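You operate a simulated robot arm through the tools that you are given. There is no shell and no other tool.

You are at the controls of a simulated robot arm. One attempt, no reset.

Task
Put the yellow and green cloths in the small drawer and latch it.
Fine: each in the cell of its colour, the drawer shut; leave the pink cloth.

Only the result counts: the job must be done as asked and must still hold three seconds after the hand-in. Knocking over, shifting, dropping, spilling or breaking anything else fails it. Flat cloth is picked up by pressing the open fingertips on it (5 to 10 N) and closing them slowly along it; thin cloth reads only 2 to 8 mm in the jaws.

Robot
A 6-joint arm with a two-finger gripper, fixed in place. Base frame: the origin is on the floor under the middle of its stand, x ahead of it, y to its left, z up. Readings come in mm, degrees, newtons and seconds.
With the tool pointing down near the work surface it reaches from about 380 to 860 mm from the base axis. Its first joint turns from -166.0 to 166.0 degrees. Payload 2.45 kg.
The tool frame sits at the grasp point between the pads (the TCP): z along the fingers, y along the line on which they close. The tips reach 20 mm beyond it. The gripper opens to 140 mm; its body begins 168 mm behind the TCP.
Orientation is that of the tool frame in the base frame, as a unit quaternion [w, x, y, z]. With the fingers straight down and closing along the base's y, the tool's x points along the base's -x, its y along +y and its z along -z.

Tools
- The arm moves only by the tool nudge_tool. Its argument "deltas" is one flat list of numbers, 6 for each row, row after row: the shift along the base's x, y, z in units of 25 mm (1.0 is 25 mm), then the turn, a rotation vector about the base's x, y, z in units of 5 degrees (1.0 is 5 degrees). In form: [dx, dy, dz, rx, ry, rz, dx, dy, dz, rx, ry, rz, ...]. A call has 1 to 20 rows; each row shifts and turns the commanded pose from where the row before left it. "gripper" is the gripper command, from -1 (fully open) to 1 (shut), values between in proportion, set as the call begins (left out, the last holds). A call with a number of a shift or a turn outside -1 to 1 is refused whole. Each row takes 0.2 s and may step no farther than 50 mm and 8.6 degrees from the row before; otherwise, or with a gripper value out of range, the whole call is refused. A pose out of reach is approached as far as the arm can. The call stops where the force on the tool passes 90 N (or 10 N more than at its start, if that is more) or the arm is blocked; 0.2 s more then pass. The fingers move at their own pace (about 45 mm/s each) and stop on an object; they squeeze with about 30 N. The grip force told is the motor's: it shows also when the fingers shut on nothing. Time passes only in rows, and 0.2 s behind the last, so rows that do not move let the fingers close. The reply holds the time, the measured pose of the TCP, the force on the tool along the base axes, the opening and the grip force, in the units named above and with some noise, with the torque about the TCP (base axes, N m) and any sound that the robot's microphone picked up.
- Cameras (640 x 400 px; columns grow to the right, rows downward): "scene" is fixed at [214.8, -649, 1673.6]; the picture's right is [0.96, -0.26, 0.00], its down [-0.13, -0.47, -0.87] and it looks along [0.23, 0.84, -0.49] (base axes); focal length 371 px, centre (320, 200). "wrist" rides on the gripper at [78, 11, -209] in the tool frame; the picture's right is [-0.14, 0.99, 0.00], its down [-0.92, -0.13, -0.37] and it looks along [-0.37, -0.05, 0.93] (tool axes); focal length 280 px, centre (320, 200). There is no depth. A picture from a camera that has moved, and an enlarged one, comes with that camera's place and axes in the base frame and with its lens. The place of the scene camera against the robot may be out by one fixed shift of up to 12 mm in any direction.
- snapshot(camera): a new picture of that camera. The clock stands still meanwhile.
- raise_lower(by): moves the trunk up (or, below 0, down) by that many mm; the arm rides with it, the base frame stays. It gives what a move gives, with no picture.
- zoom(camera, box): a new picture of the part [left, top, right, bottom] of that camera's present view, enlarged. The clock stands still meanwhile.
- finish_job(): hands the job in; it is judged then, once.

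Places have to be worked out from the pictures, the camera data and where the tool is seen. Open the gripper and draw the arm clear of the work before you hand the job in, unless the task says otherwise.

The tools are called after "Call:" as a command line: name --argument value ..., lists and objects as JSON in quotes. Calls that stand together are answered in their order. nudge_tool: Moves the arm, as the interface text tells. Its arguments: {"type":"object","properties":{"deltas":{"type":"array"},"gripper":{"type":"number"}},"required":["deltas"]} The other tools are called the same way: raise_lower (by) moves the trunk up or down; snapshot (camera) takes a picture; zoom (camera, box) takes an enlarged picture of a part of a camera's view; finish_job () hands the job in.

At the start:

```text
time_s: 0.0
tcp_pos: [532.5, 330.1, 1319.5]
ee_rot: [0.0, 0.0, 1.0, -0.001]
contact_force: [0.6, -0.2, -0.1]
wrist_torque: [-0.01, -0.01, -0.02]
finger_gap: 140.3
gripper_force: 0.2
trunk travel left (down, up): [-100.0, 130.0]
```

scene: 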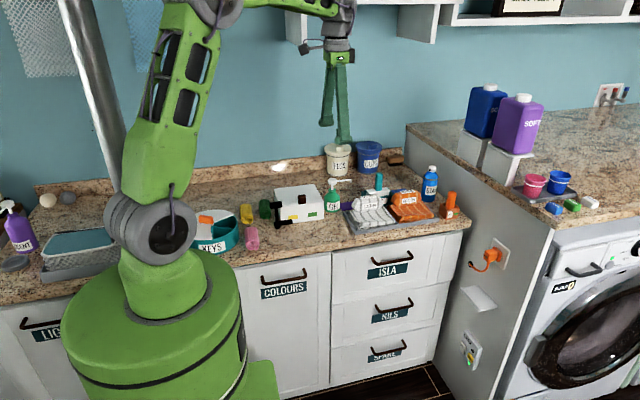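
wrist: 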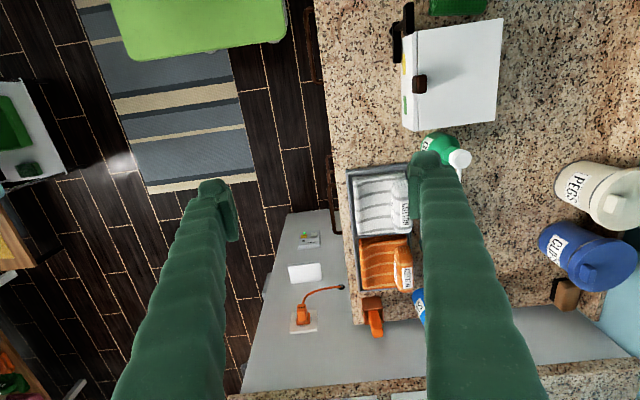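

I'll begin by looking closely at the counter, since the small white box with a handle looks like the small drawer and the coloured items near it may be the cloths.

Call:
zoom --camera "scene" --box '[180, 150, 360, 262]'

Call:
zoom --camera "scene" --box '[0, 170, 200, 295]'

Call:
zoom --camera "wrist" --box '[320, 0, 560, 150]'

Call:
zoom --camera "scene" --box '[320, 150, 480, 250]'

```text
3.56 times, centred on (270, 206) of scene
camera zoom: at [214.8, -649.0, 1673.6], right [0.96, -0.26, 0.0], down [-0.13, -0.47, -0.87], along [0.23, 0.84, -0.49], focal length 1320 px, centre (498, 179)
```

zoom: 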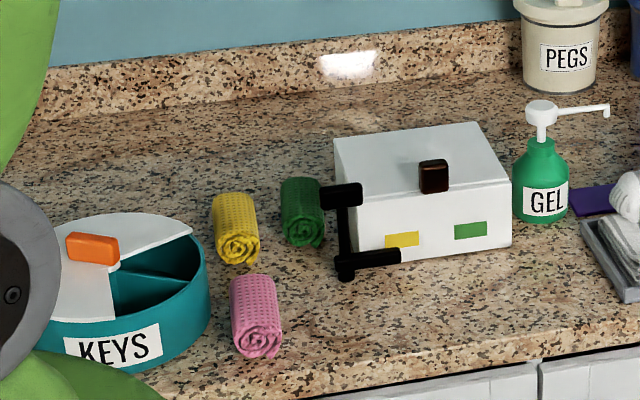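

```text
3.20 times, centred on (100, 232) of scene
camera zoom: at [214.8, -649.0, 1673.6], right [0.96, -0.26, 0.0], down [-0.13, -0.47, -0.87], along [0.23, 0.84, -0.49], focal length 1188 px, centre (1024, 96)
```

zoom: 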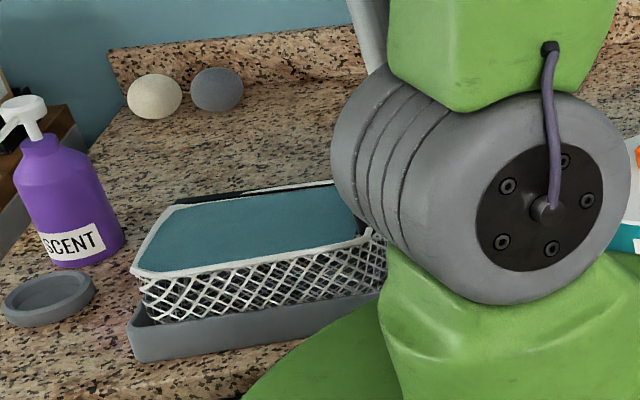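

```text
2.67 times, centred on (440, 75) of wrist
camera zoom: at [453.6, 340.9, 1528.4], right [0.14, 0.99, 0.0], down [0.92, -0.13, 0.37], along [0.37, -0.05, -0.93], focal length 748 px, centre (0, 533)
```

zoom: 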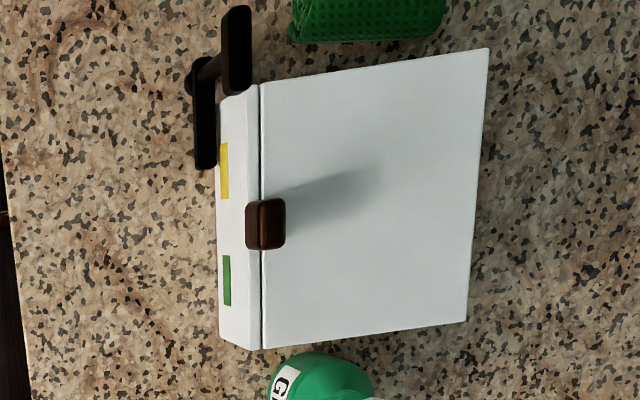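

```text
4.00 times, centred on (400, 200) of scene
camera zoom: at [214.8, -649.0, 1673.6], right [0.96, -0.26, 0.0], down [-0.13, -0.47, -0.87], along [0.23, 0.84, -0.49], focal length 1485 px, centre (0, 200)
```

zoom: 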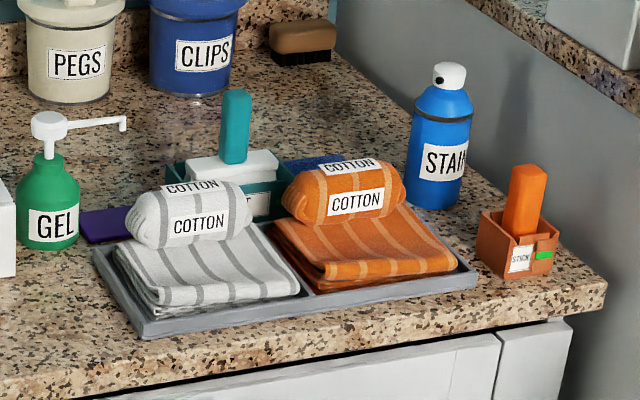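

The white box is the small drawer unit, with yellow and green tags on its front (facing −y), a brown catch on top and a black handle at its left. I'll turn the tool 90° about z and move in so the wrist camera sees the drawer front.

Call:
nudge_tool --deltas '[-0.138, 0.28, -0.284, 0, 0, 1, -0.138, 0.28, -0.284, 0, 0, 1, -0.138, 0.28, -0.284, 0, 0, 1, -0.138, 0.28, -0.284, 0, 0, 1, -0.138, 0.28, -0.284, 0, 0, 1, -0.138, 0.28, -0.284, 0, 0, 1, -0.138, 0.28, -0.284, 0, 0, 1, -0.138, 0.28, -0.284, 0, 0, 1, -0.138, 0.28, -0.284, 0, 0, 1]' --gripper -1

```text
time_s: 2.0
tcp_pos: [499.8, 393.4, 1255.7]
ee_rot: [0.0, -0.384, 0.924, 0.0]
contact_force: [-0.1, -0.7, -0.3]
wrist_torque: [-0.02, -0.01, 0.0]
finger_gap: 140.0
gripper_force: 0.1
trunk travel left (down, up): [-100.0, 130.0]
```

Halfway there with no contact; continuing the second half of the same motion.

Call:
nudge_tool --deltas '[-0.138, 0.28, -0.284, 0, 0, 1, -0.138, 0.28, -0.284, 0, 0, 1, -0.138, 0.28, -0.284, 0, 0, 1, -0.138, 0.28, -0.284, 0, 0, 1, -0.138, 0.28, -0.284, 0, 0, 1, -0.138, 0.28, -0.284, 0, 0, 1, -0.138, 0.28, -0.284, 0, 0, 1, -0.138, 0.28, -0.284, 0, 0, 1, -0.138, 0.28, -0.284, 0, 0, 1]'

Call:
snapshot --camera "wrist"

Call:
snapshot --camera "scene"

```text
time_s: 4.0
tcp_pos: [469.7, 455.2, 1192.5]
ee_rot: [0.001, 0.708, -0.707, -0.001]
contact_force: [-0.2, -0.4, 0.2]
wrist_torque: [0.02, 0.0, 0.0]
finger_gap: 140.3
gripper_force: 0.1
trunk travel left (down, up): [-100.0, 130.0]
```

```text
taken
camera wrist: at [458.6, 377.8, 1401.2], right [-0.99, 0.14, 0.0], down [0.13, 0.92, 0.37], along [0.05, 0.37, -0.93], focal length 280 px, centre (320, 200)
```

wrist: 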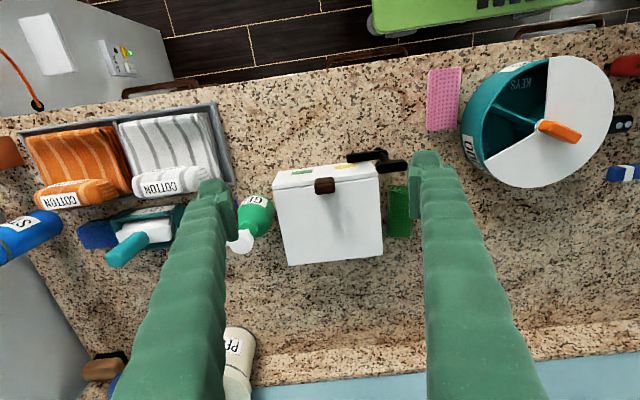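

```text
taken
```

scene: 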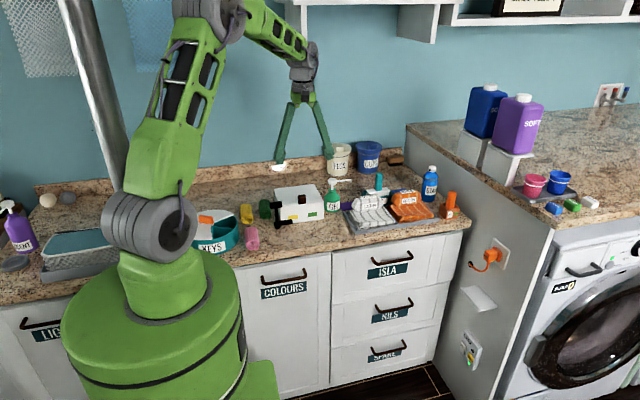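

Triangulating the two views puts the brown catch near (470, 512, 1010) and the pink cloth near (268, 423), with the counter around z≈905. I'll zoom in on the drawer unit.

Call:
zoom --camera "wrist" --box '[250, 130, 426, 240]'

Call:
zoom --camera "scene" --box '[260, 175, 340, 225]'

Call:
zoom --camera "scene" --box '[225, 190, 305, 240]'

```text
3.64 times, centred on (338, 185) of wrist
camera zoom: at [458.6, 377.8, 1401.2], right [-0.99, 0.14, 0.0], down [0.13, 0.92, 0.37], along [0.05, 0.37, -0.93], focal length 1020 px, centre (254, 254)
```

zoom: 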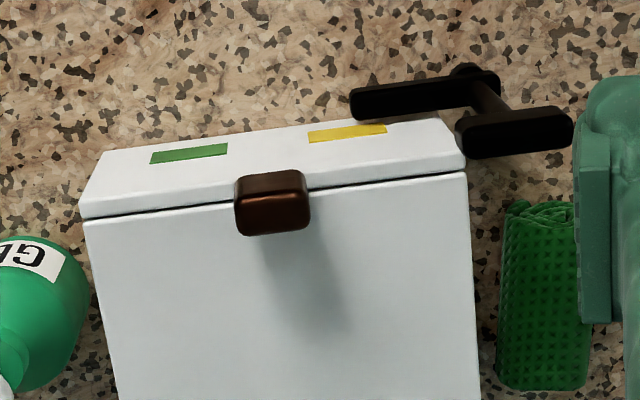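

```text
8.00 times, centred on (300, 200) of scene
camera zoom: at [214.8, -649.0, 1673.6], right [0.96, -0.26, 0.0], down [-0.13, -0.47, -0.87], along [0.23, 0.84, -0.49], focal length 2970 px, centre (480, 200)
```

zoom: 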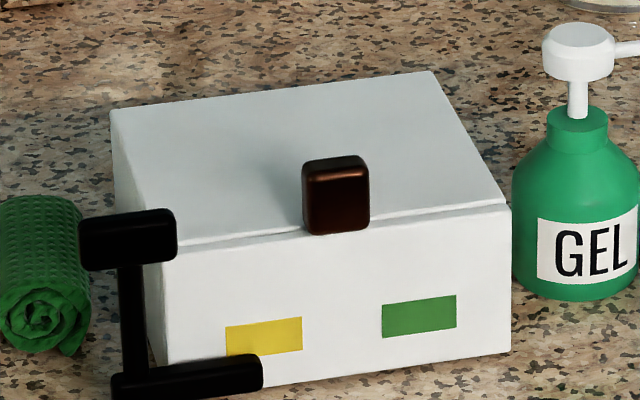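

```text
8.00 times, centred on (265, 215) of scene
camera zoom: at [214.8, -649.0, 1673.6], right [0.96, -0.26, 0.0], down [-0.13, -0.47, -0.87], along [0.23, 0.84, -0.49], focal length 2970 px, centre (760, 80)
```

zoom: 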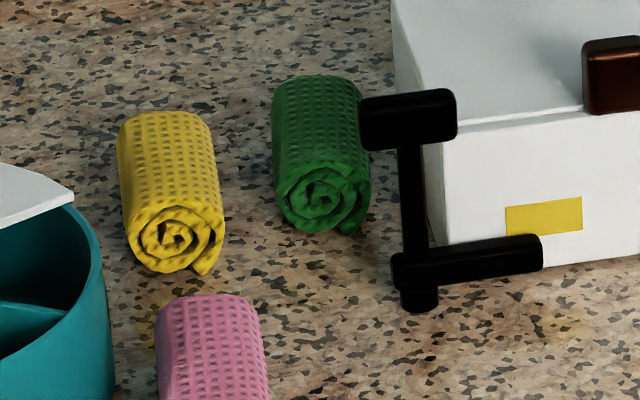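

The black piece is a swing latch: a post at about (371, 495) with a turning handle on top (z≈1012) and a bar at z≈930 across the drawer front. The brown knob on the front plate is the pull. I'll turn the tool back so it closes along y and hover over the latch handle for a closer look.

Call:
nudge_tool --deltas '[-0.22, 0.09, -0.15, 0, 0, -1, -0.22, 0.09, -0.15, 0, 0, -1, -0.22, 0.09, -0.15, 0, 0, -1, -0.22, 0.09, -0.15, 0, 0, -1, -0.22, 0.09, -0.15, 0, 0, -1, -0.22, 0.09, -0.15, 0, 0, -1, -0.22, 0.09, -0.15, 0, 0, -1, -0.22, 0.09, -0.15, 0, 0, -1, -0.22, 0.09, -0.15, 0, 0, -1, -0.22, 0.09, -0.15, 0, 0, -1, -0.22, 0.09, -0.15, 0, 0, -1, -0.22, 0.09, -0.15, 0, 0, -1, -0.22, 0.09, -0.15, 0, 0, -1, -0.22, 0.09, -0.15, 0, 0, -1, -0.22, 0.09, -0.15, 0, 0, -1, -0.22, 0.09, -0.15, 0, 0, -1, -0.22, 0.09, -0.15, 0, 0, -1, -0.22, 0.09, -0.15, 0, 0, -1]'

Call:
snapshot --camera "wrist"

Call:
snapshot --camera "scene"

```text
time_s: 7.8
tcp_pos: [370.5, 495.7, 1124.5]
ee_rot: [-0.001, 0.001, 1.0, 0.0]
contact_force: [0.0, 0.5, -0.2]
wrist_torque: [-0.01, 0.01, 0.02]
finger_gap: 139.8
gripper_force: 0.0
trunk travel left (down, up): [-100.0, 130.0]
```

```text
taken
camera wrist: at [291.7, 506.0, 1332.0], right [0.14, 0.99, 0.0], down [0.92, -0.13, 0.37], along [0.37, -0.05, -0.93], focal length 280 px, centre (320, 200)
```

wrist: 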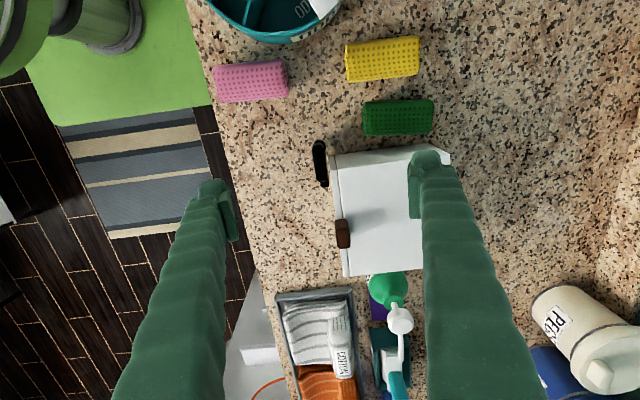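

```text
taken
```

scene: 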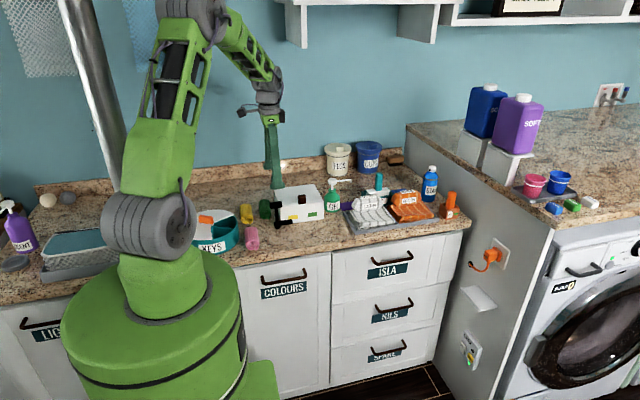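

The handle lies directly under the tool as computed. I'll zoom in to see its exact outline and orientation.

Call:
zoom --camera "wrist" --box '[290, 120, 386, 180]'

Call:
zoom --camera "wrist" --box '[200, 20, 456, 180]'

```text
6.67 times, centred on (338, 150) of wrist
camera zoom: at [291.7, 506.0, 1332.0], right [0.14, 0.99, 0.0], down [0.92, -0.13, 0.37], along [0.37, -0.05, -0.93], focal length 1869 px, centre (200, 533)
```

zoom: 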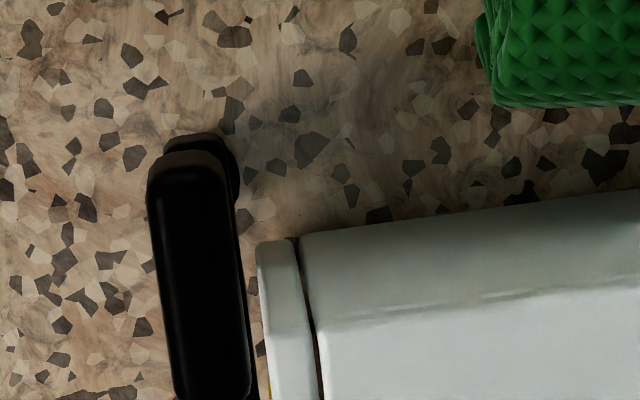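

```text
2.50 times, centred on (328, 100) of wrist
camera zoom: at [291.7, 506.0, 1332.0], right [0.14, 0.99, 0.0], down [0.92, -0.13, 0.37], along [0.37, -0.05, -0.93], focal length 701 px, centre (300, 450)
```

zoom: 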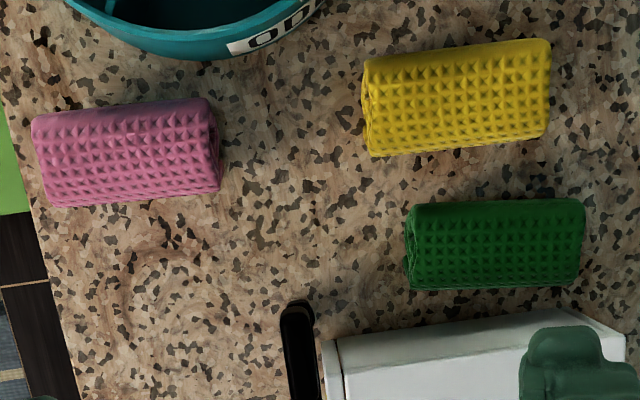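

The handle's near end is clear but its far end is cropped; I'll zoom slightly lower to capture the whole of it.

Call:
zoom --camera "wrist" --box '[290, 135, 386, 195]'

```text
6.67 times, centred on (338, 165) of wrist
camera zoom: at [291.7, 506.0, 1332.0], right [0.14, 0.99, 0.0], down [0.92, -0.13, 0.37], along [0.37, -0.05, -0.93], focal length 1869 px, centre (200, 433)
```

zoom: 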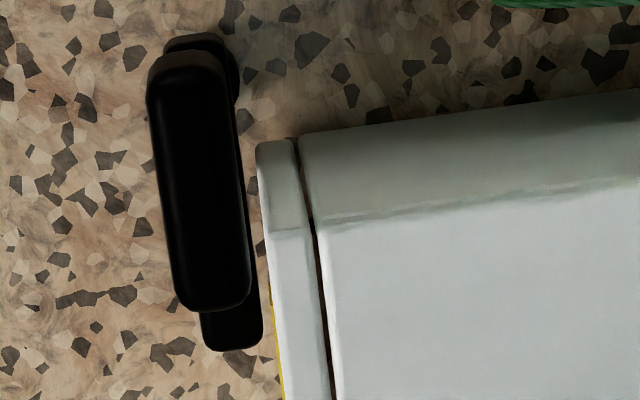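

The handle spans x 352–393 at y≈495.5, about 13 mm wide and parallel to x, with the post at x≈371 and the drawer front plate at y 505–514. I'll narrow the fingers to about 56 mm and descend so they straddle the handle.

Call:
nudge_tool --deltas '[0, 0, 0, 0, 0, 0, 0, 0, 0, 0, 0, 0, 0, 0, 0, 0, 0, 0, 0, 0, 0, 0, 0, 0, 0, 0, 0, 0, 0, 0, 0, 0, -0.9, 0, 0, 0, 0, 0, -0.9, 0, 0, 0, 0, 0, -0.9, 0, 0, 0]' --gripper 0.2

Call:
snapshot --camera "wrist"

```text
time_s: 9.6
tcp_pos: [369.3, 494.9, 1057.3]
ee_rot: [0.0, 0.0, 1.0, 0.0]
contact_force: [0.5, 0.0, -0.4]
wrist_torque: [0.02, 0.0, -0.02]
finger_gap: 56.4
gripper_force: 0.0
trunk travel left (down, up): [-100.0, 130.0]
```

```text
taken
camera wrist: at [290.7, 505.6, 1265.0], right [0.14, 0.99, 0.0], down [0.92, -0.13, 0.37], along [0.36, -0.05, -0.93], focal length 280 px, centre (320, 200)
```

wrist: 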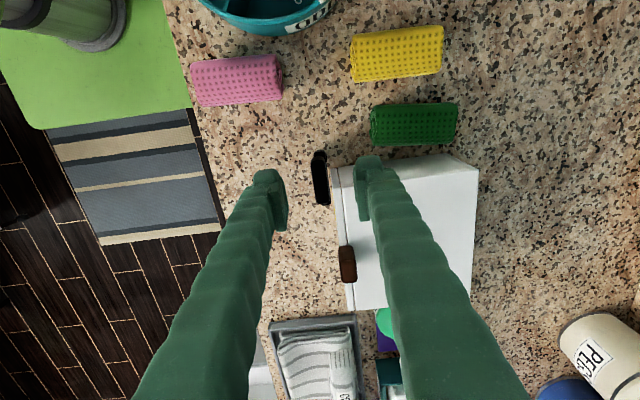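

The fingers straddle the handle with room on both sides. I'll go down the last 43 mm and check.

Call:
nudge_tool --deltas '[0.04, 0.02, -0.6, 0, 0, 0, 0, 0, -0.6, 0, 0, 0, 0, 0, -0.5, 0, 0, 0]'

Call:
snapshot --camera "wrist"

Call:
zoom --camera "scene" --box '[240, 160, 336, 220]'

```text
time_s: 10.4
tcp_pos: [372.0, 495.2, 1015.5]
ee_rot: [-0.001, 0.0, 1.0, 0.0]
contact_force: [0.8, -1.1, 0.4]
wrist_torque: [0.03, -0.03, 0.0]
finger_gap: 56.2
gripper_force: 0.0
trunk travel left (down, up): [-100.0, 130.0]
```

```text
taken
camera wrist: at [293.0, 506.4, 1223.2], right [0.14, 0.99, 0.0], down [0.92, -0.13, 0.37], along [0.37, -0.05, -0.93], focal length 280 px, centre (320, 200)
```

wrist: 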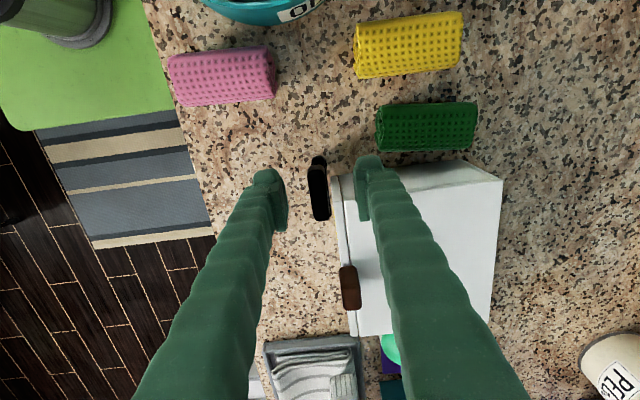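

```text
6.67 times, centred on (288, 190) of scene
camera zoom: at [214.8, -649.0, 1673.6], right [0.96, -0.26, 0.0], down [-0.13, -0.47, -0.87], along [0.23, 0.84, -0.49], focal length 2475 px, centre (533, 267)
```

zoom: 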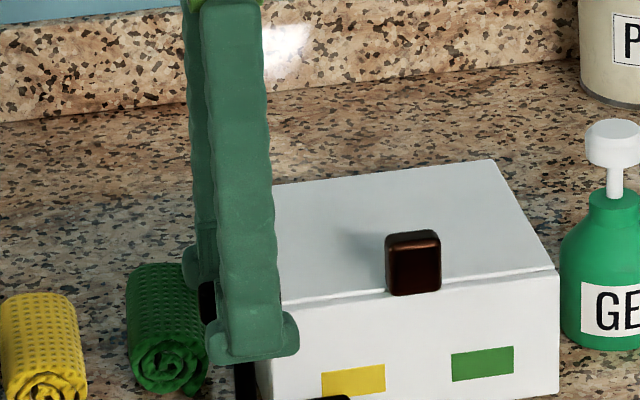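

The fingers straddle the handle without contact. I'll zoom in on the handle between the fingers to confirm its height relative to the tips before closing.

Call:
zoom --camera "wrist" --box '[256, 140, 384, 220]'

Call:
zoom --camera "scene" --box '[256, 185, 304, 215]'

```text
5.00 times, centred on (320, 180) of wrist
camera zoom: at [293.0, 506.4, 1223.2], right [0.14, 0.99, 0.0], down [0.92, -0.13, 0.37], along [0.37, -0.05, -0.93], focal length 1402 px, centre (320, 300)
```

zoom: 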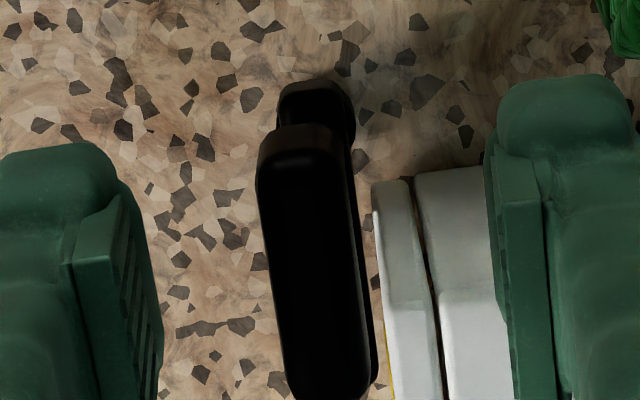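

```text
13.33 times, centred on (280, 200) of scene
camera zoom: at [214.8, -649.0, 1673.6], right [0.96, -0.26, 0.0], down [-0.13, -0.47, -0.87], along [0.23, 0.84, -0.49], focal length 4950 px, centre (853, 200)
```

zoom: 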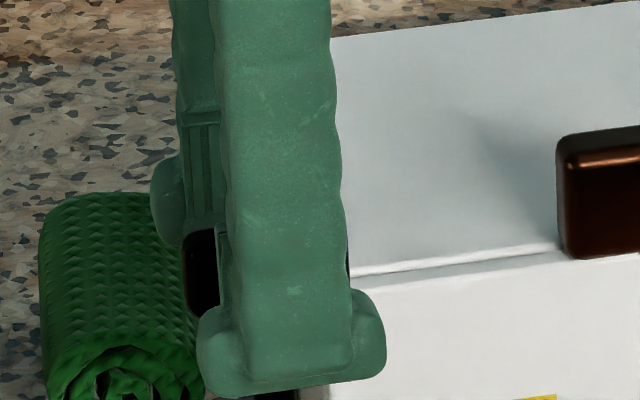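

The handle spans roughly z 1002–1020 and the fingertips are at z≈995, just above the box top. I'll close on the handle.

Call:
nudge_tool --deltas '[0, 0, 0, 0, 0, 0, 0, 0, 0, 0, 0, 0, 0, 0, 0, 0, 0, 0, 0, 0, 0, 0, 0, 0, 0, 0, 0, 0, 0, 0]' --gripper 1

```text
time_s: 11.6
tcp_pos: [371.6, 494.7, 1015.3]
ee_rot: [0.0, 0.0, 1.0, -0.001]
contact_force: [-0.2, -5.8, -1.3]
wrist_torque: [-0.06, -0.02, 0.0]
finger_gap: 12.9
gripper_force: 39.6
trunk travel left (down, up): [-100.0, 130.0]
```

Gripped on the 12.9 mm handle with little side load. I'll turn it clockwise by 20° and watch the torque.

Call:
nudge_tool --deltas '[0, 0, 0, 0, 0, -1, 0, 0, 0, 0, 0, -1, 0, 0, 0, 0, 0, -1, 0, 0, 0, 0, 0, -1]'

Call:
zoom --camera "scene" --box '[240, 170, 336, 230]'

```text
time_s: 12.6
tcp_pos: [372.1, 495.0, 1014.7]
ee_rot: [0.001, 0.175, 0.985, 0.002]
contact_force: [5.3, -11.8, 5.7]
wrist_torque: [-0.23, -0.34, -0.02]
finger_gap: 13.1
gripper_force: 39.0
trunk travel left (down, up): [-100.0, 130.0]
```

```text
6.67 times, centred on (288, 200) of scene
camera zoom: at [214.8, -649.0, 1673.6], right [0.96, -0.26, 0.0], down [-0.13, -0.47, -0.87], along [0.23, 0.84, -0.49], focal length 2475 px, centre (533, 200)
```

zoom: 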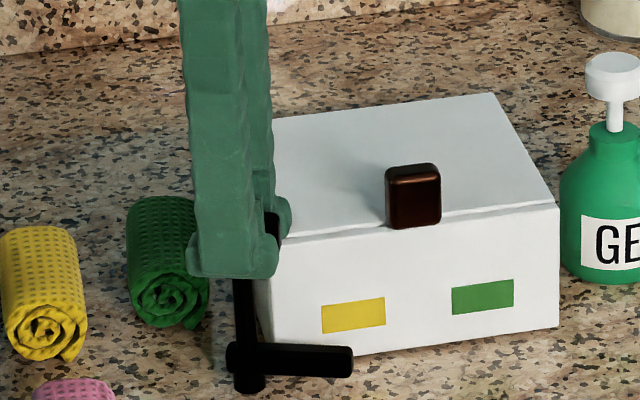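

The latch bar has swung out about 20° with low torque (lateral force only ~13 N), so it is a swing latch. I'll continue turning clockwise, easing the tool slightly toward −y to relieve the side load.

Call:
nudge_tool --deltas '[0, -0.02, 0, 0, 0, -1, 0, -0.02, 0, 0, 0, -1, 0, 0, 0, 0, 0, -1, 0, 0, 0, 0, 0, -1]'

```text
time_s: 13.6
tcp_pos: [372.0, 494.8, 1015.6]
ee_rot: [-0.001, 0.343, 0.939, 0.002]
contact_force: [8.2, -3.8, 11.9]
wrist_torque: [-0.34, -0.46, 0.0]
finger_gap: 13.1
gripper_force: 40.0
trunk travel left (down, up): [-100.0, 130.0]
```

Forces are still modest (8, −4, 12 N). I'll continue with another 25° of rotation.

Call:
nudge_tool --deltas '[0.02, 0, 0.02, 0, 0, -1, 0.02, 0, 0.02, 0, 0, -1, 0, 0, 0, 0, 0, -1, 0, 0, 0, 0, 0, -1, 0, 0, 0, 0, 0, -1]'

Call:
zoom --camera "scene" --box '[240, 170, 336, 230]'

```text
time_s: 14.8
tcp_pos: [370.9, 495.1, 1014.7]
ee_rot: [0.0, 0.538, 0.843, 0.0]
contact_force: [-2.6, 3.6, 2.6]
wrist_torque: [0.73, 0.35, -0.01]
finger_gap: 13.1
gripper_force: 39.7
trunk travel left (down, up): [-100.0, 130.0]
```

```text
6.67 times, centred on (288, 200) of scene
camera zoom: at [214.8, -649.0, 1673.6], right [0.96, -0.26, 0.0], down [-0.13, -0.47, -0.87], along [0.23, 0.84, -0.49], focal length 2475 px, centre (533, 200)
```

zoom: 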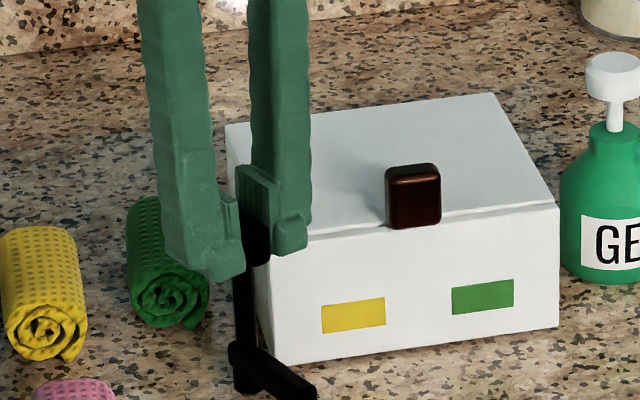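

Bar is about 65° open. I'll carry on to roughly 90° so it points straight out, clear of the drawer's path.

Call:
nudge_tool --deltas '[0, 0, 0, 0, 0, -1, 0, 0, 0, 0, 0, -1, 0, 0, 0, 0, 0, -1, 0, 0, 0, 0, 0, -1, 0, 0, 0, 0, 0, -1]'

Call:
zoom --camera "scene" --box '[240, 170, 336, 230]'

Call:
snapshot --camera "wrist"

```text
time_s: 16.0
tcp_pos: [371.1, 495.1, 1014.2]
ee_rot: [0.0, 0.708, 0.706, -0.001]
contact_force: [-2.4, 2.2, -2.3]
wrist_torque: [0.23, 0.04, -0.02]
finger_gap: 12.6
gripper_force: 40.0
trunk travel left (down, up): [-100.0, 130.0]
```

```text
6.67 times, centred on (288, 200) of scene
camera zoom: at [214.8, -649.0, 1673.6], right [0.96, -0.26, 0.0], down [-0.13, -0.47, -0.87], along [0.23, 0.84, -0.49], focal length 2475 px, centre (533, 200)
```

zoom: 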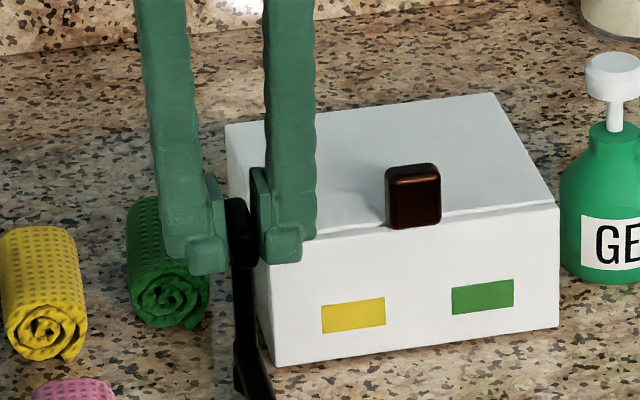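

```text
taken
camera wrist: at [382.3, 573.4, 1222.8], right [0.99, -0.14, 0.0], down [-0.13, -0.92, 0.37], along [-0.05, -0.37, -0.93], focal length 280 px, centre (320, 200)
```

wrist: 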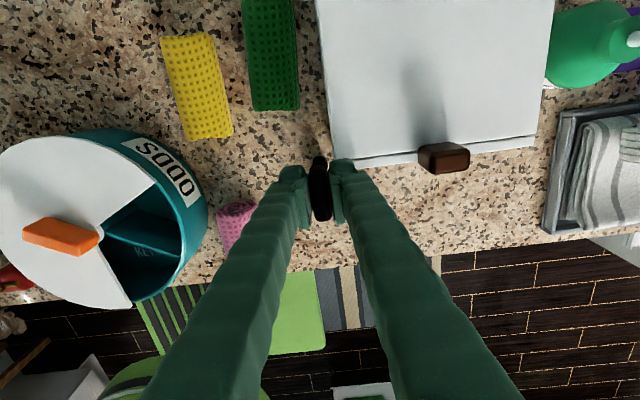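

The bar now points straight out toward −y, clear of the drawer. I'll release the handle part-way and lift straight up.

Call:
nudge_tool --deltas '[0, 0, 0, 0, 0, 0, 0, 0, 0, 0, 0, 0, 0, 0, 0, 0, 0, 0, 0, 0, 0, 0, 0, 0, 0, 0, 1, 0, 0, 0, 0, 0, 1, 0, 0, 0, 0, 0, 1, 0, 0, 0, 0, 0, 1, 0, 0, 0]' --gripper 0.4

Call:
zoom --camera "scene" --box '[240, 170, 336, 230]'

Call:
snapshot --camera "wrist"

```text
time_s: 17.8
tcp_pos: [372.0, 494.1, 1113.2]
ee_rot: [0.0, 0.707, 0.707, 0.001]
contact_force: [-0.1, -0.1, 0.0]
wrist_torque: [-0.02, -0.02, -0.01]
finger_gap: 41.8
gripper_force: 0.1
trunk travel left (down, up): [-100.0, 130.0]
```

```text
6.67 times, centred on (288, 200) of scene
camera zoom: at [214.8, -649.0, 1673.6], right [0.96, -0.26, 0.0], down [-0.13, -0.47, -0.87], along [0.23, 0.84, -0.49], focal length 2475 px, centre (533, 200)
```

zoom: 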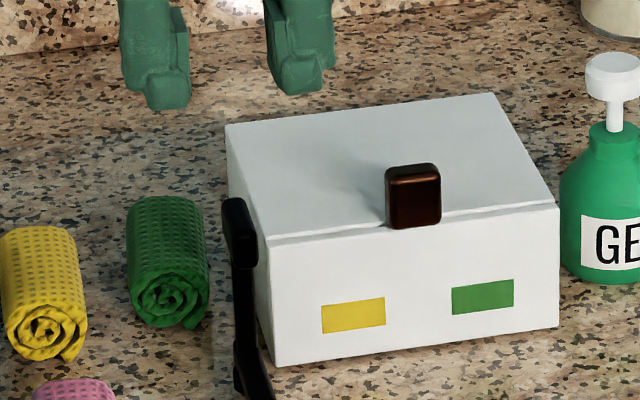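

```text
taken
camera wrist: at [382.6, 573.1, 1321.6], right [0.99, -0.14, 0.0], down [-0.13, -0.92, 0.37], along [-0.05, -0.36, -0.93], focal length 280 px, centre (320, 200)
```

wrist: 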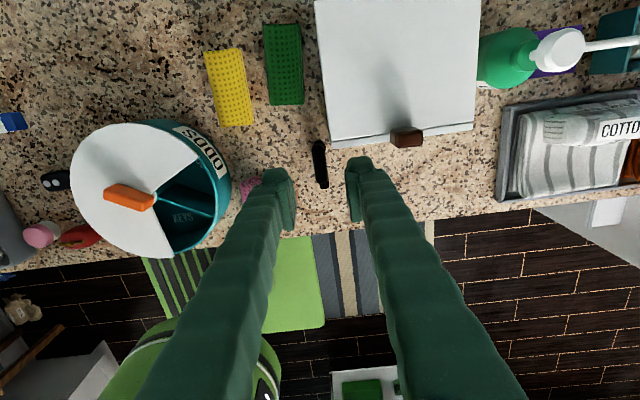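

The latch stays open. Next I'll locate the brown pull knob accurately before gripping it.

Call:
zoom --camera "wrist" --box '[366, 100, 462, 160]'

```text
6.67 times, centred on (414, 130) of wrist
camera zoom: at [382.6, 573.1, 1321.6], right [0.99, -0.14, 0.0], down [-0.13, -0.92, 0.37], along [-0.05, -0.36, -0.93], focal length 1869 px, centre (-307, 667)
```

zoom: 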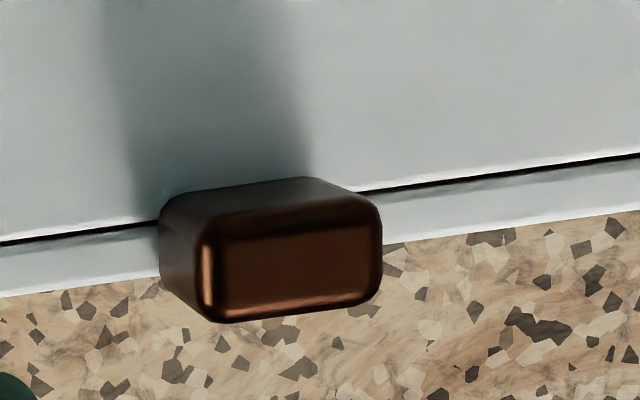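

Knob top is about 28 × 14 mm, centred near (471, 509), top z≈1016. I'll move over it with the fingers at 60 mm and check before descending.

Call:
nudge_tool --deltas '[1, 0.15, 0, 0, 0, 0, 1, 0.15, 0, 0, 0, 0, 1, 0.15, 0, 0, 0, 0, 0.97, 0.15, 0, 0, 0, 0, 0, 0, -0.8, 0, 0, 0, 0, 0, -0.8, 0, 0, 0]' --gripper 0.143

Call:
zoom --camera "wrist" --box '[240, 130, 400, 230]'

```text
time_s: 19.2
tcp_pos: [472.6, 509.6, 1072.9]
ee_rot: [0.001, 0.707, 0.707, 0.0]
contact_force: [0.3, -0.1, 0.7]
wrist_torque: [0.0, 0.02, 0.02]
finger_gap: 59.8
gripper_force: 0.0
trunk travel left (down, up): [-100.0, 130.0]
```

```text
4.00 times, centred on (320, 180) of wrist
camera zoom: at [483.4, 588.6, 1281.7], right [0.99, -0.14, 0.0], down [-0.13, -0.92, 0.37], along [-0.05, -0.37, -0.93], focal length 1122 px, centre (320, 280)
```

zoom: 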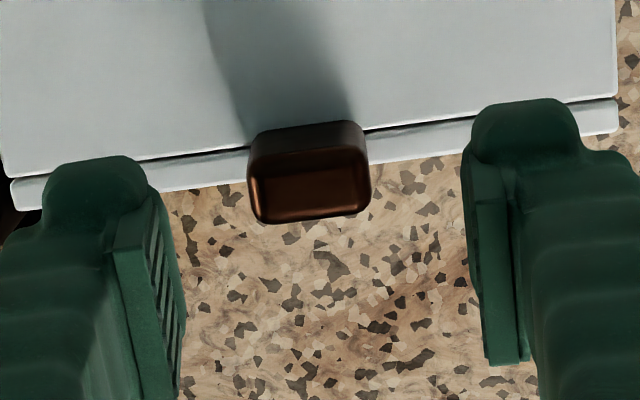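

The knob is centred at about (470, 508). I'll descend to z≈1016 with a small correction, then close on it.

Call:
nudge_tool --deltas '[-0.08, -0.06, -0.8, 0, 0, 0, 0, 0, -0.8, 0, 0, 0, 0, 0, -0.66, 0, 0, 0]'

Call:
zoom --camera "wrist" --box '[240, 130, 400, 230]'

Call:
zoom --camera "scene" --box '[256, 165, 336, 215]'

```text
time_s: 20.0
tcp_pos: [469.7, 511.0, 1018.4]
ee_rot: [0.0, 0.707, 0.707, 0.0]
contact_force: [-0.1, 0.1, 0.0]
wrist_torque: [-0.03, 0.0, -0.02]
finger_gap: 60.0
gripper_force: 0.1
trunk travel left (down, up): [-100.0, 130.0]
```

```text
4.00 times, centred on (320, 180) of wrist
camera zoom: at [480.3, 587.9, 1226.6], right [0.99, -0.14, 0.0], down [-0.13, -0.92, 0.37], along [-0.05, -0.36, -0.93], focal length 1122 px, centre (320, 280)
```

zoom: 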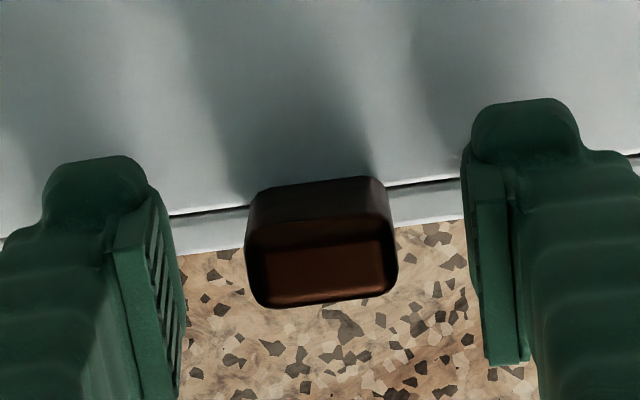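

```text
8.00 times, centred on (296, 190) of scene
camera zoom: at [214.8, -649.0, 1673.6], right [0.96, -0.26, 0.0], down [-0.13, -0.47, -0.87], along [0.23, 0.84, -0.49], focal length 2970 px, centre (512, 280)
```

zoom: 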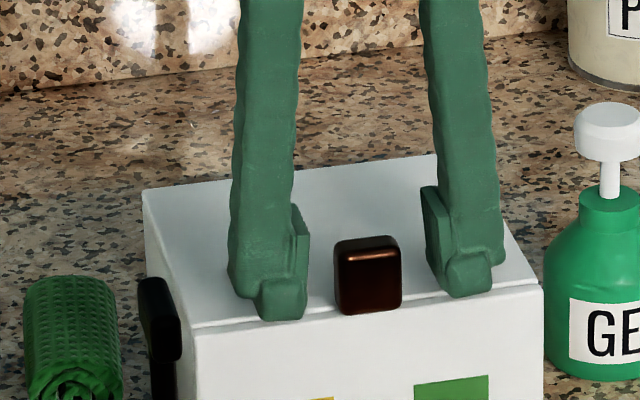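

Fingers sit symmetrically either side of the knob, TCP at its top. Closing on it now.

Call:
nudge_tool --deltas '[0, -0.04, -0.08, 0, 0, 0, 0, 0, 0, 0, 0, 0, 0, 0, 0, 0, 0, 0, 0, 0, 0, 0, 0, 0]' --gripper 1

```text
time_s: 21.0
tcp_pos: [470.8, 509.9, 1016.3]
ee_rot: [0.0, 0.707, 0.707, 0.0]
contact_force: [4.0, -1.4, -1.4]
wrist_torque: [0.07, -0.1, 0.02]
finger_gap: 28.7
gripper_force: 44.7
trunk travel left (down, up): [-100.0, 130.0]
```

The knob is held (28.7 mm gap). I'll pull gently 20 mm toward −y and see whether the drawer follows.

Call:
nudge_tool --deltas '[0, -0.2, 0, 0, 0, 0, 0, -0.2, 0, 0, 0, 0, 0, -0.2, 0, 0, 0, 0, 0, -0.2, 0, 0, 0, 0]'

Call:
zoom --camera "scene" --box '[240, 165, 336, 225]'

```text
time_s: 22.0
tcp_pos: [469.3, 488.2, 1015.4]
ee_rot: [0.0, 0.707, 0.707, 0.0]
contact_force: [10.7, -0.7, 2.4]
wrist_torque: [0.2, -0.12, 0.07]
finger_gap: 28.8
gripper_force: 44.7
trunk travel left (down, up): [-100.0, 130.0]
```

```text
6.67 times, centred on (288, 195) of scene
camera zoom: at [214.8, -649.0, 1673.6], right [0.96, -0.26, 0.0], down [-0.13, -0.47, -0.87], along [0.23, 0.84, -0.49], focal length 2475 px, centre (533, 233)
```

zoom: 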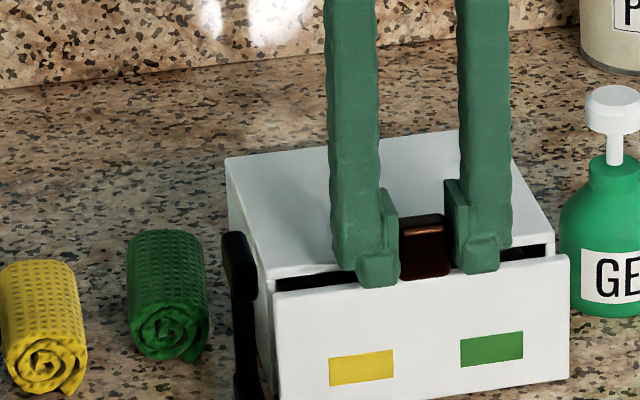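

The drawer slides freely and the box stays put. I'll pull another 60 mm.

Call:
nudge_tool --deltas '[0, -0.4, 0, 0, 0, 0, 0, -0.4, 0, 0, 0, 0, 0, -0.4, 0, 0, 0, 0, 0, -0.4, 0, 0, 0, 0, 0, -0.4, 0, 0, 0, 0, 0, -0.4, 0, 0, 0, 0]'

Call:
snapshot --camera "wrist"

Call:
zoom --camera "scene" --box '[232, 170, 344, 240]'

```text
time_s: 23.4
tcp_pos: [469.6, 428.8, 1016.7]
ee_rot: [0.0, 0.707, 0.707, 0.0]
contact_force: [14.7, -0.8, -0.5]
wrist_torque: [0.68, -0.08, 0.04]
finger_gap: 28.8
gripper_force: 45.2
trunk travel left (down, up): [-100.0, 130.0]
```

```text
taken
camera wrist: at [480.9, 505.9, 1224.8], right [0.99, -0.14, 0.0], down [-0.13, -0.92, 0.37], along [-0.05, -0.36, -0.93], focal length 280 px, centre (320, 200)
```

wrist: 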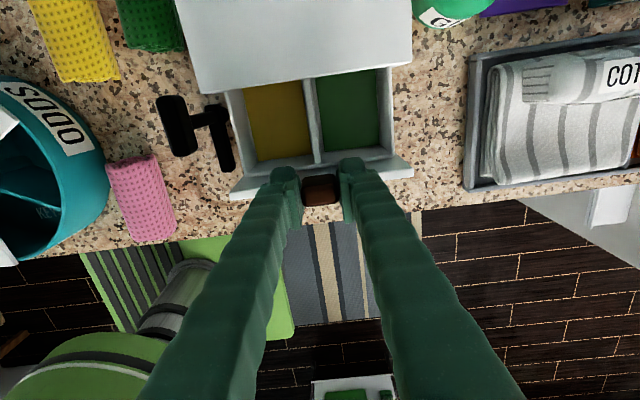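

```text
5.71 times, centred on (288, 205) of scene
camera zoom: at [214.8, -649.0, 1673.6], right [0.96, -0.26, 0.0], down [-0.13, -0.47, -0.87], along [0.23, 0.84, -0.49], focal length 2122 px, centre (503, 171)
```

zoom: 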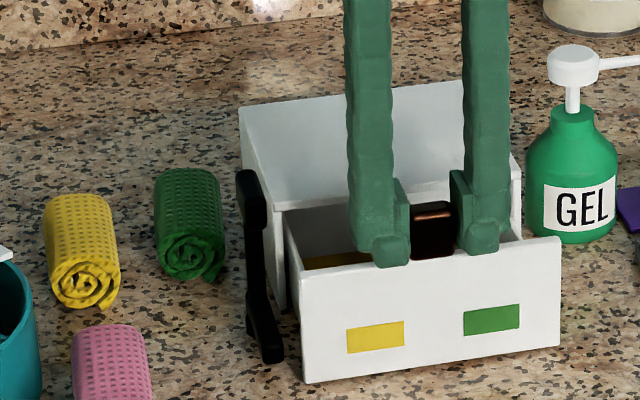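

Inside I see the yellow cell on the left (−x) and the green cell on the right (+x), matching the tags. I'll pull a bit more, easing +x to relieve the 15 N side force.

Call:
nudge_tool --deltas '[0.04, -0.3, 0, 0, 0, 0, 0.02, -0.3, 0, 0, 0, 0, 0, -0.3, 0, 0, 0, 0]'

```text
time_s: 24.2
tcp_pos: [469.8, 405.2, 1016.3]
ee_rot: [0.001, 0.707, 0.707, -0.001]
contact_force: [2.5, -1.1, 5.3]
wrist_torque: [0.53, 0.17, 0.01]
finger_gap: 28.8
gripper_force: 45.7
trunk travel left (down, up): [-100.0, 130.0]
```

Now 104 mm open with low forces. I'll look at how much of the cells is exposed.

Call:
snapshot --camera "wrist"

```text
taken
camera wrist: at [481.1, 483.2, 1224.7], right [0.99, -0.14, 0.0], down [-0.13, -0.92, 0.37], along [-0.05, -0.37, -0.93], focal length 280 px, centre (320, 200)
```

wrist: 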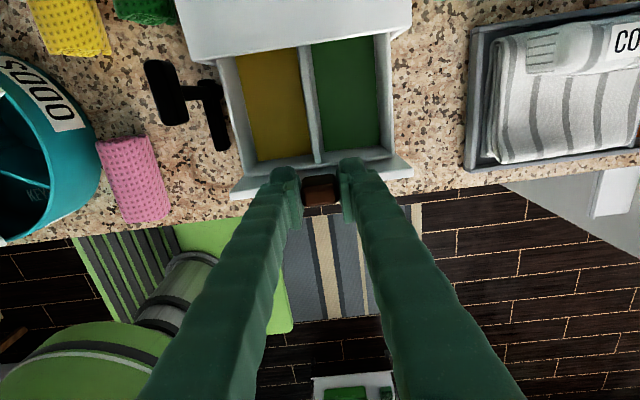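

Cells are about 60 mm wide and roughly 95 mm exposed; the rolls are about 45 × 85 mm. I'll open it a little more in small steps, watching for an end stop.

Call:
nudge_tool --deltas '[0, -0.2, 0, 0, 0, 0, 0, -0.2, 0, 0, 0, 0, 0, -0.2, 0, 0, 0, 0]'

```text
time_s: 25.0
tcp_pos: [470.3, 390.4, 1015.7]
ee_rot: [0.0, 0.708, 0.707, 0.0]
contact_force: [1.2, -0.4, 2.6]
wrist_torque: [0.05, 0.04, 0.02]
finger_gap: 29.1
gripper_force: 44.5
trunk travel left (down, up): [-100.0, 130.0]
```

About 119 mm open and still free; that's plenty. I'll release the knob and lift clear.

Call:
nudge_tool --deltas '[0, 0, 0, 0, 0, 0, 0, 0, 0, 0, 0, 0, 0, 0, 0, 0, 0, 0, 0, 0, 0, 0, 0, 0, 0, 0, 0.8, 0, 0, 0, 0, 0, 1, 0, 0, 0, 0, 0, 1, 0, 0, 0, 0, 0, 1, 0, 0, 0, 0, 0, 1, 0, 0, 0]' --gripper 0.143

Call:
snapshot --camera "wrist"

Call:
zoom --camera "scene" --box '[200, 160, 360, 260]'

```text
time_s: 27.0
tcp_pos: [470.6, 391.7, 1137.5]
ee_rot: [0.0, 0.708, 0.707, 0.0]
contact_force: [0.5, 0.2, -0.3]
wrist_torque: [0.02, 0.02, 0.01]
finger_gap: 60.1
gripper_force: 0.0
trunk travel left (down, up): [-100.0, 130.0]
```

```text
taken
camera wrist: at [480.5, 469.9, 1345.6], right [0.99, -0.14, 0.0], down [-0.13, -0.92, 0.37], along [-0.05, -0.37, -0.93], focal length 280 px, centre (320, 200)
```

wrist: 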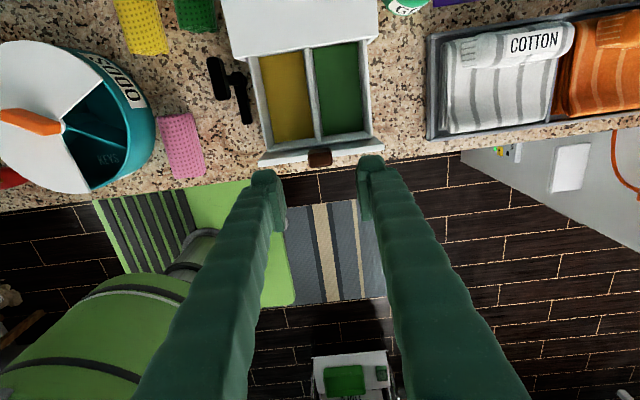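

```text
4.00 times, centred on (280, 210) of scene
camera zoom: at [214.8, -649.0, 1673.6], right [0.96, -0.26, 0.0], down [-0.13, -0.47, -0.87], along [0.23, 0.84, -0.49], focal length 1485 px, centre (480, 160)
```

zoom: 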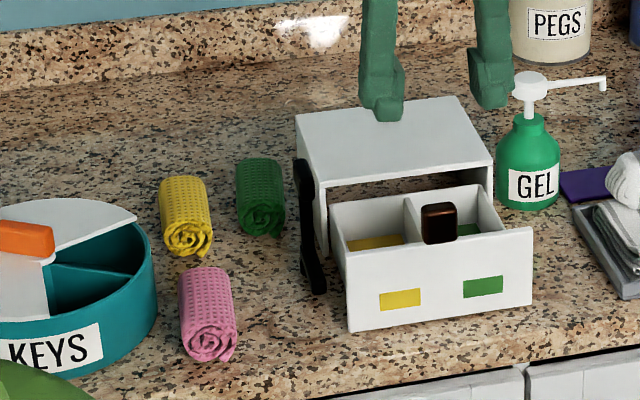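

Drawer is well open. I'll zoom to measure the cells and the positions of the cloths.

Call:
zoom --camera "wrist" --box '[200, 30, 408, 160]'

Call:
zoom --camera "wrist" --box '[80, 0, 272, 120]'

```text
3.08 times, centred on (304, 95) of wrist
camera zoom: at [480.5, 469.9, 1345.6], right [0.99, -0.14, 0.0], down [-0.13, -0.92, 0.37], along [-0.05, -0.37, -0.93], focal length 863 px, centre (369, 523)
```

zoom: 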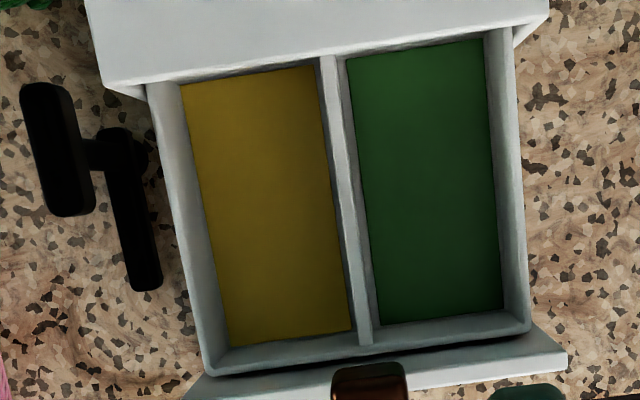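

```text
3.33 times, centred on (176, 60) of wrist
camera zoom: at [480.5, 469.9, 1345.6], right [0.99, -0.14, 0.0], down [-0.13, -0.92, 0.37], along [-0.05, -0.37, -0.93], focal length 935 px, centre (800, 667)
```

zoom: 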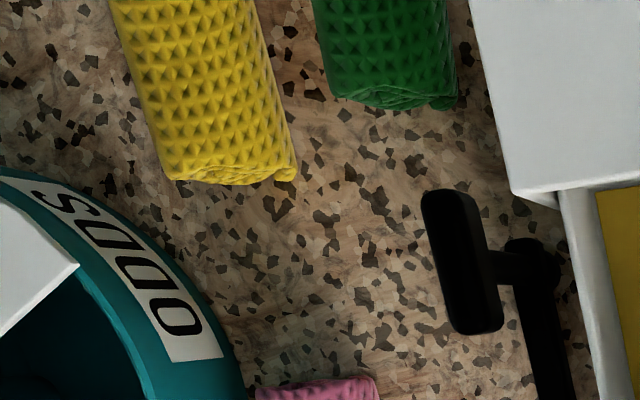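

Cells: yellow x≈405–466, green x≈474–535, floor from y≈402 back past the box front. Yellow roll lies near (270, 590), green near (345, 605), with only ~25 mm between them. I'll fly over the yellow roll to look closely.

Call:
nudge_tool --deltas '[-1, 1, 0, 0, 0, 0, -1, 1, 0, 0, 0, 0, -1, 1, 0, 0, 0, 0, -1, 1, 0, 0, 0, 0, -1, 1, 0, 0, 0, 0, -1, 1, 0, 0, 0, 0, -1, 1, 0, 0, 0, 0, -1, 0.95, 0, 0, 0, 0]' --gripper -0.6

Call:
snapshot --camera "wrist"

Call:
zoom --camera "scene" --box '[232, 170, 344, 240]'

```text
time_s: 28.8
tcp_pos: [269.9, 589.3, 1136.3]
ee_rot: [0.0, 0.707, 0.708, 0.001]
contact_force: [0.0, -0.4, 0.1]
wrist_torque: [0.0, -0.06, 0.01]
finger_gap: 111.8
gripper_force: 0.1
trunk travel left (down, up): [-100.0, 130.0]
```

```text
taken
camera wrist: at [281.2, 667.3, 1344.4], right [0.99, -0.14, 0.0], down [-0.13, -0.92, 0.37], along [-0.05, -0.37, -0.93], focal length 280 px, centre (320, 200)
```

wrist: 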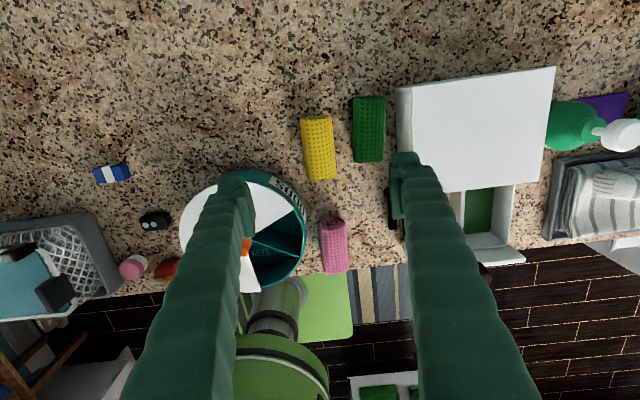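

```text
5.71 times, centred on (288, 205) of scene
camera zoom: at [214.8, -649.0, 1673.6], right [0.96, -0.26, 0.0], down [-0.13, -0.47, -0.87], along [0.23, 0.84, -0.49], focal length 2122 px, centre (503, 171)
```

zoom: 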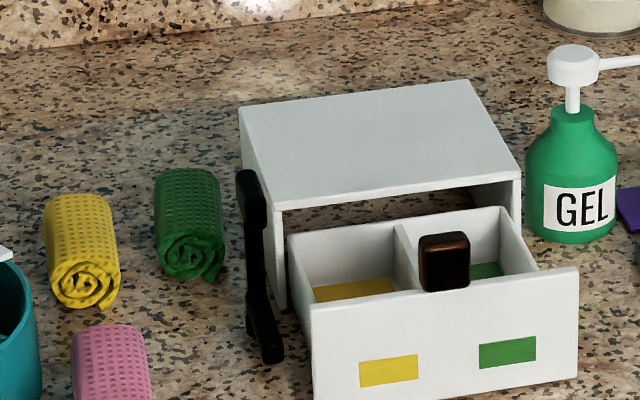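

The drawer is nearly fully out, so each cell has about 103 mm of open length for the ~90 mm rolls. I'll zoom on the rolls from this straight-above view.

Call:
zoom --camera "wrist" --box '[270, 80, 430, 180]'

Call:
zoom --camera "scene" --box '[232, 190, 280, 220]'

```text
4.00 times, centred on (350, 130) of wrist
camera zoom: at [281.2, 667.3, 1344.4], right [0.99, -0.14, 0.0], down [-0.13, -0.92, 0.37], along [-0.05, -0.37, -0.93], focal length 1122 px, centre (200, 480)
```

zoom: 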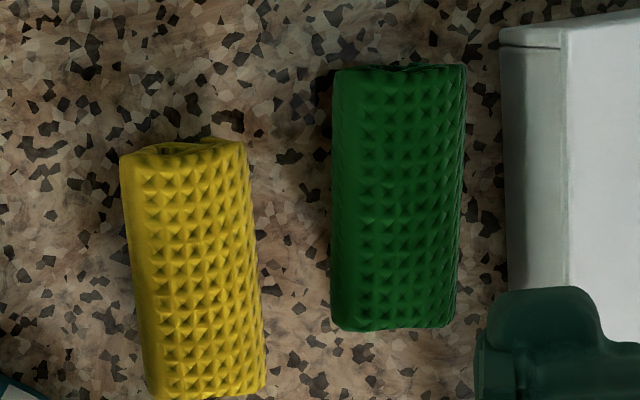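

```text
13.33 times, centred on (256, 205) of scene
camera zoom: at [214.8, -649.0, 1673.6], right [0.96, -0.26, 0.0], down [-0.13, -0.47, -0.87], along [0.23, 0.84, -0.49], focal length 4950 px, centre (1173, 133)
```

zoom: 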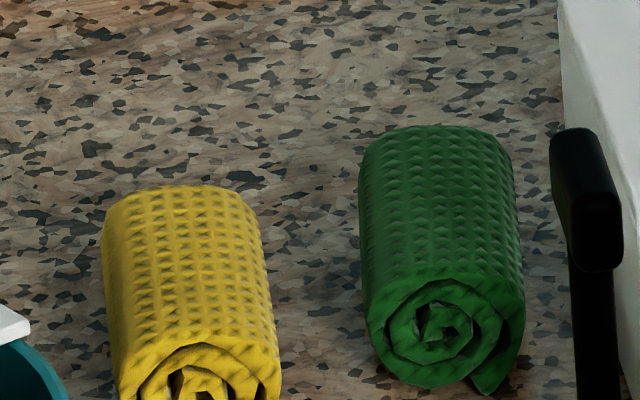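

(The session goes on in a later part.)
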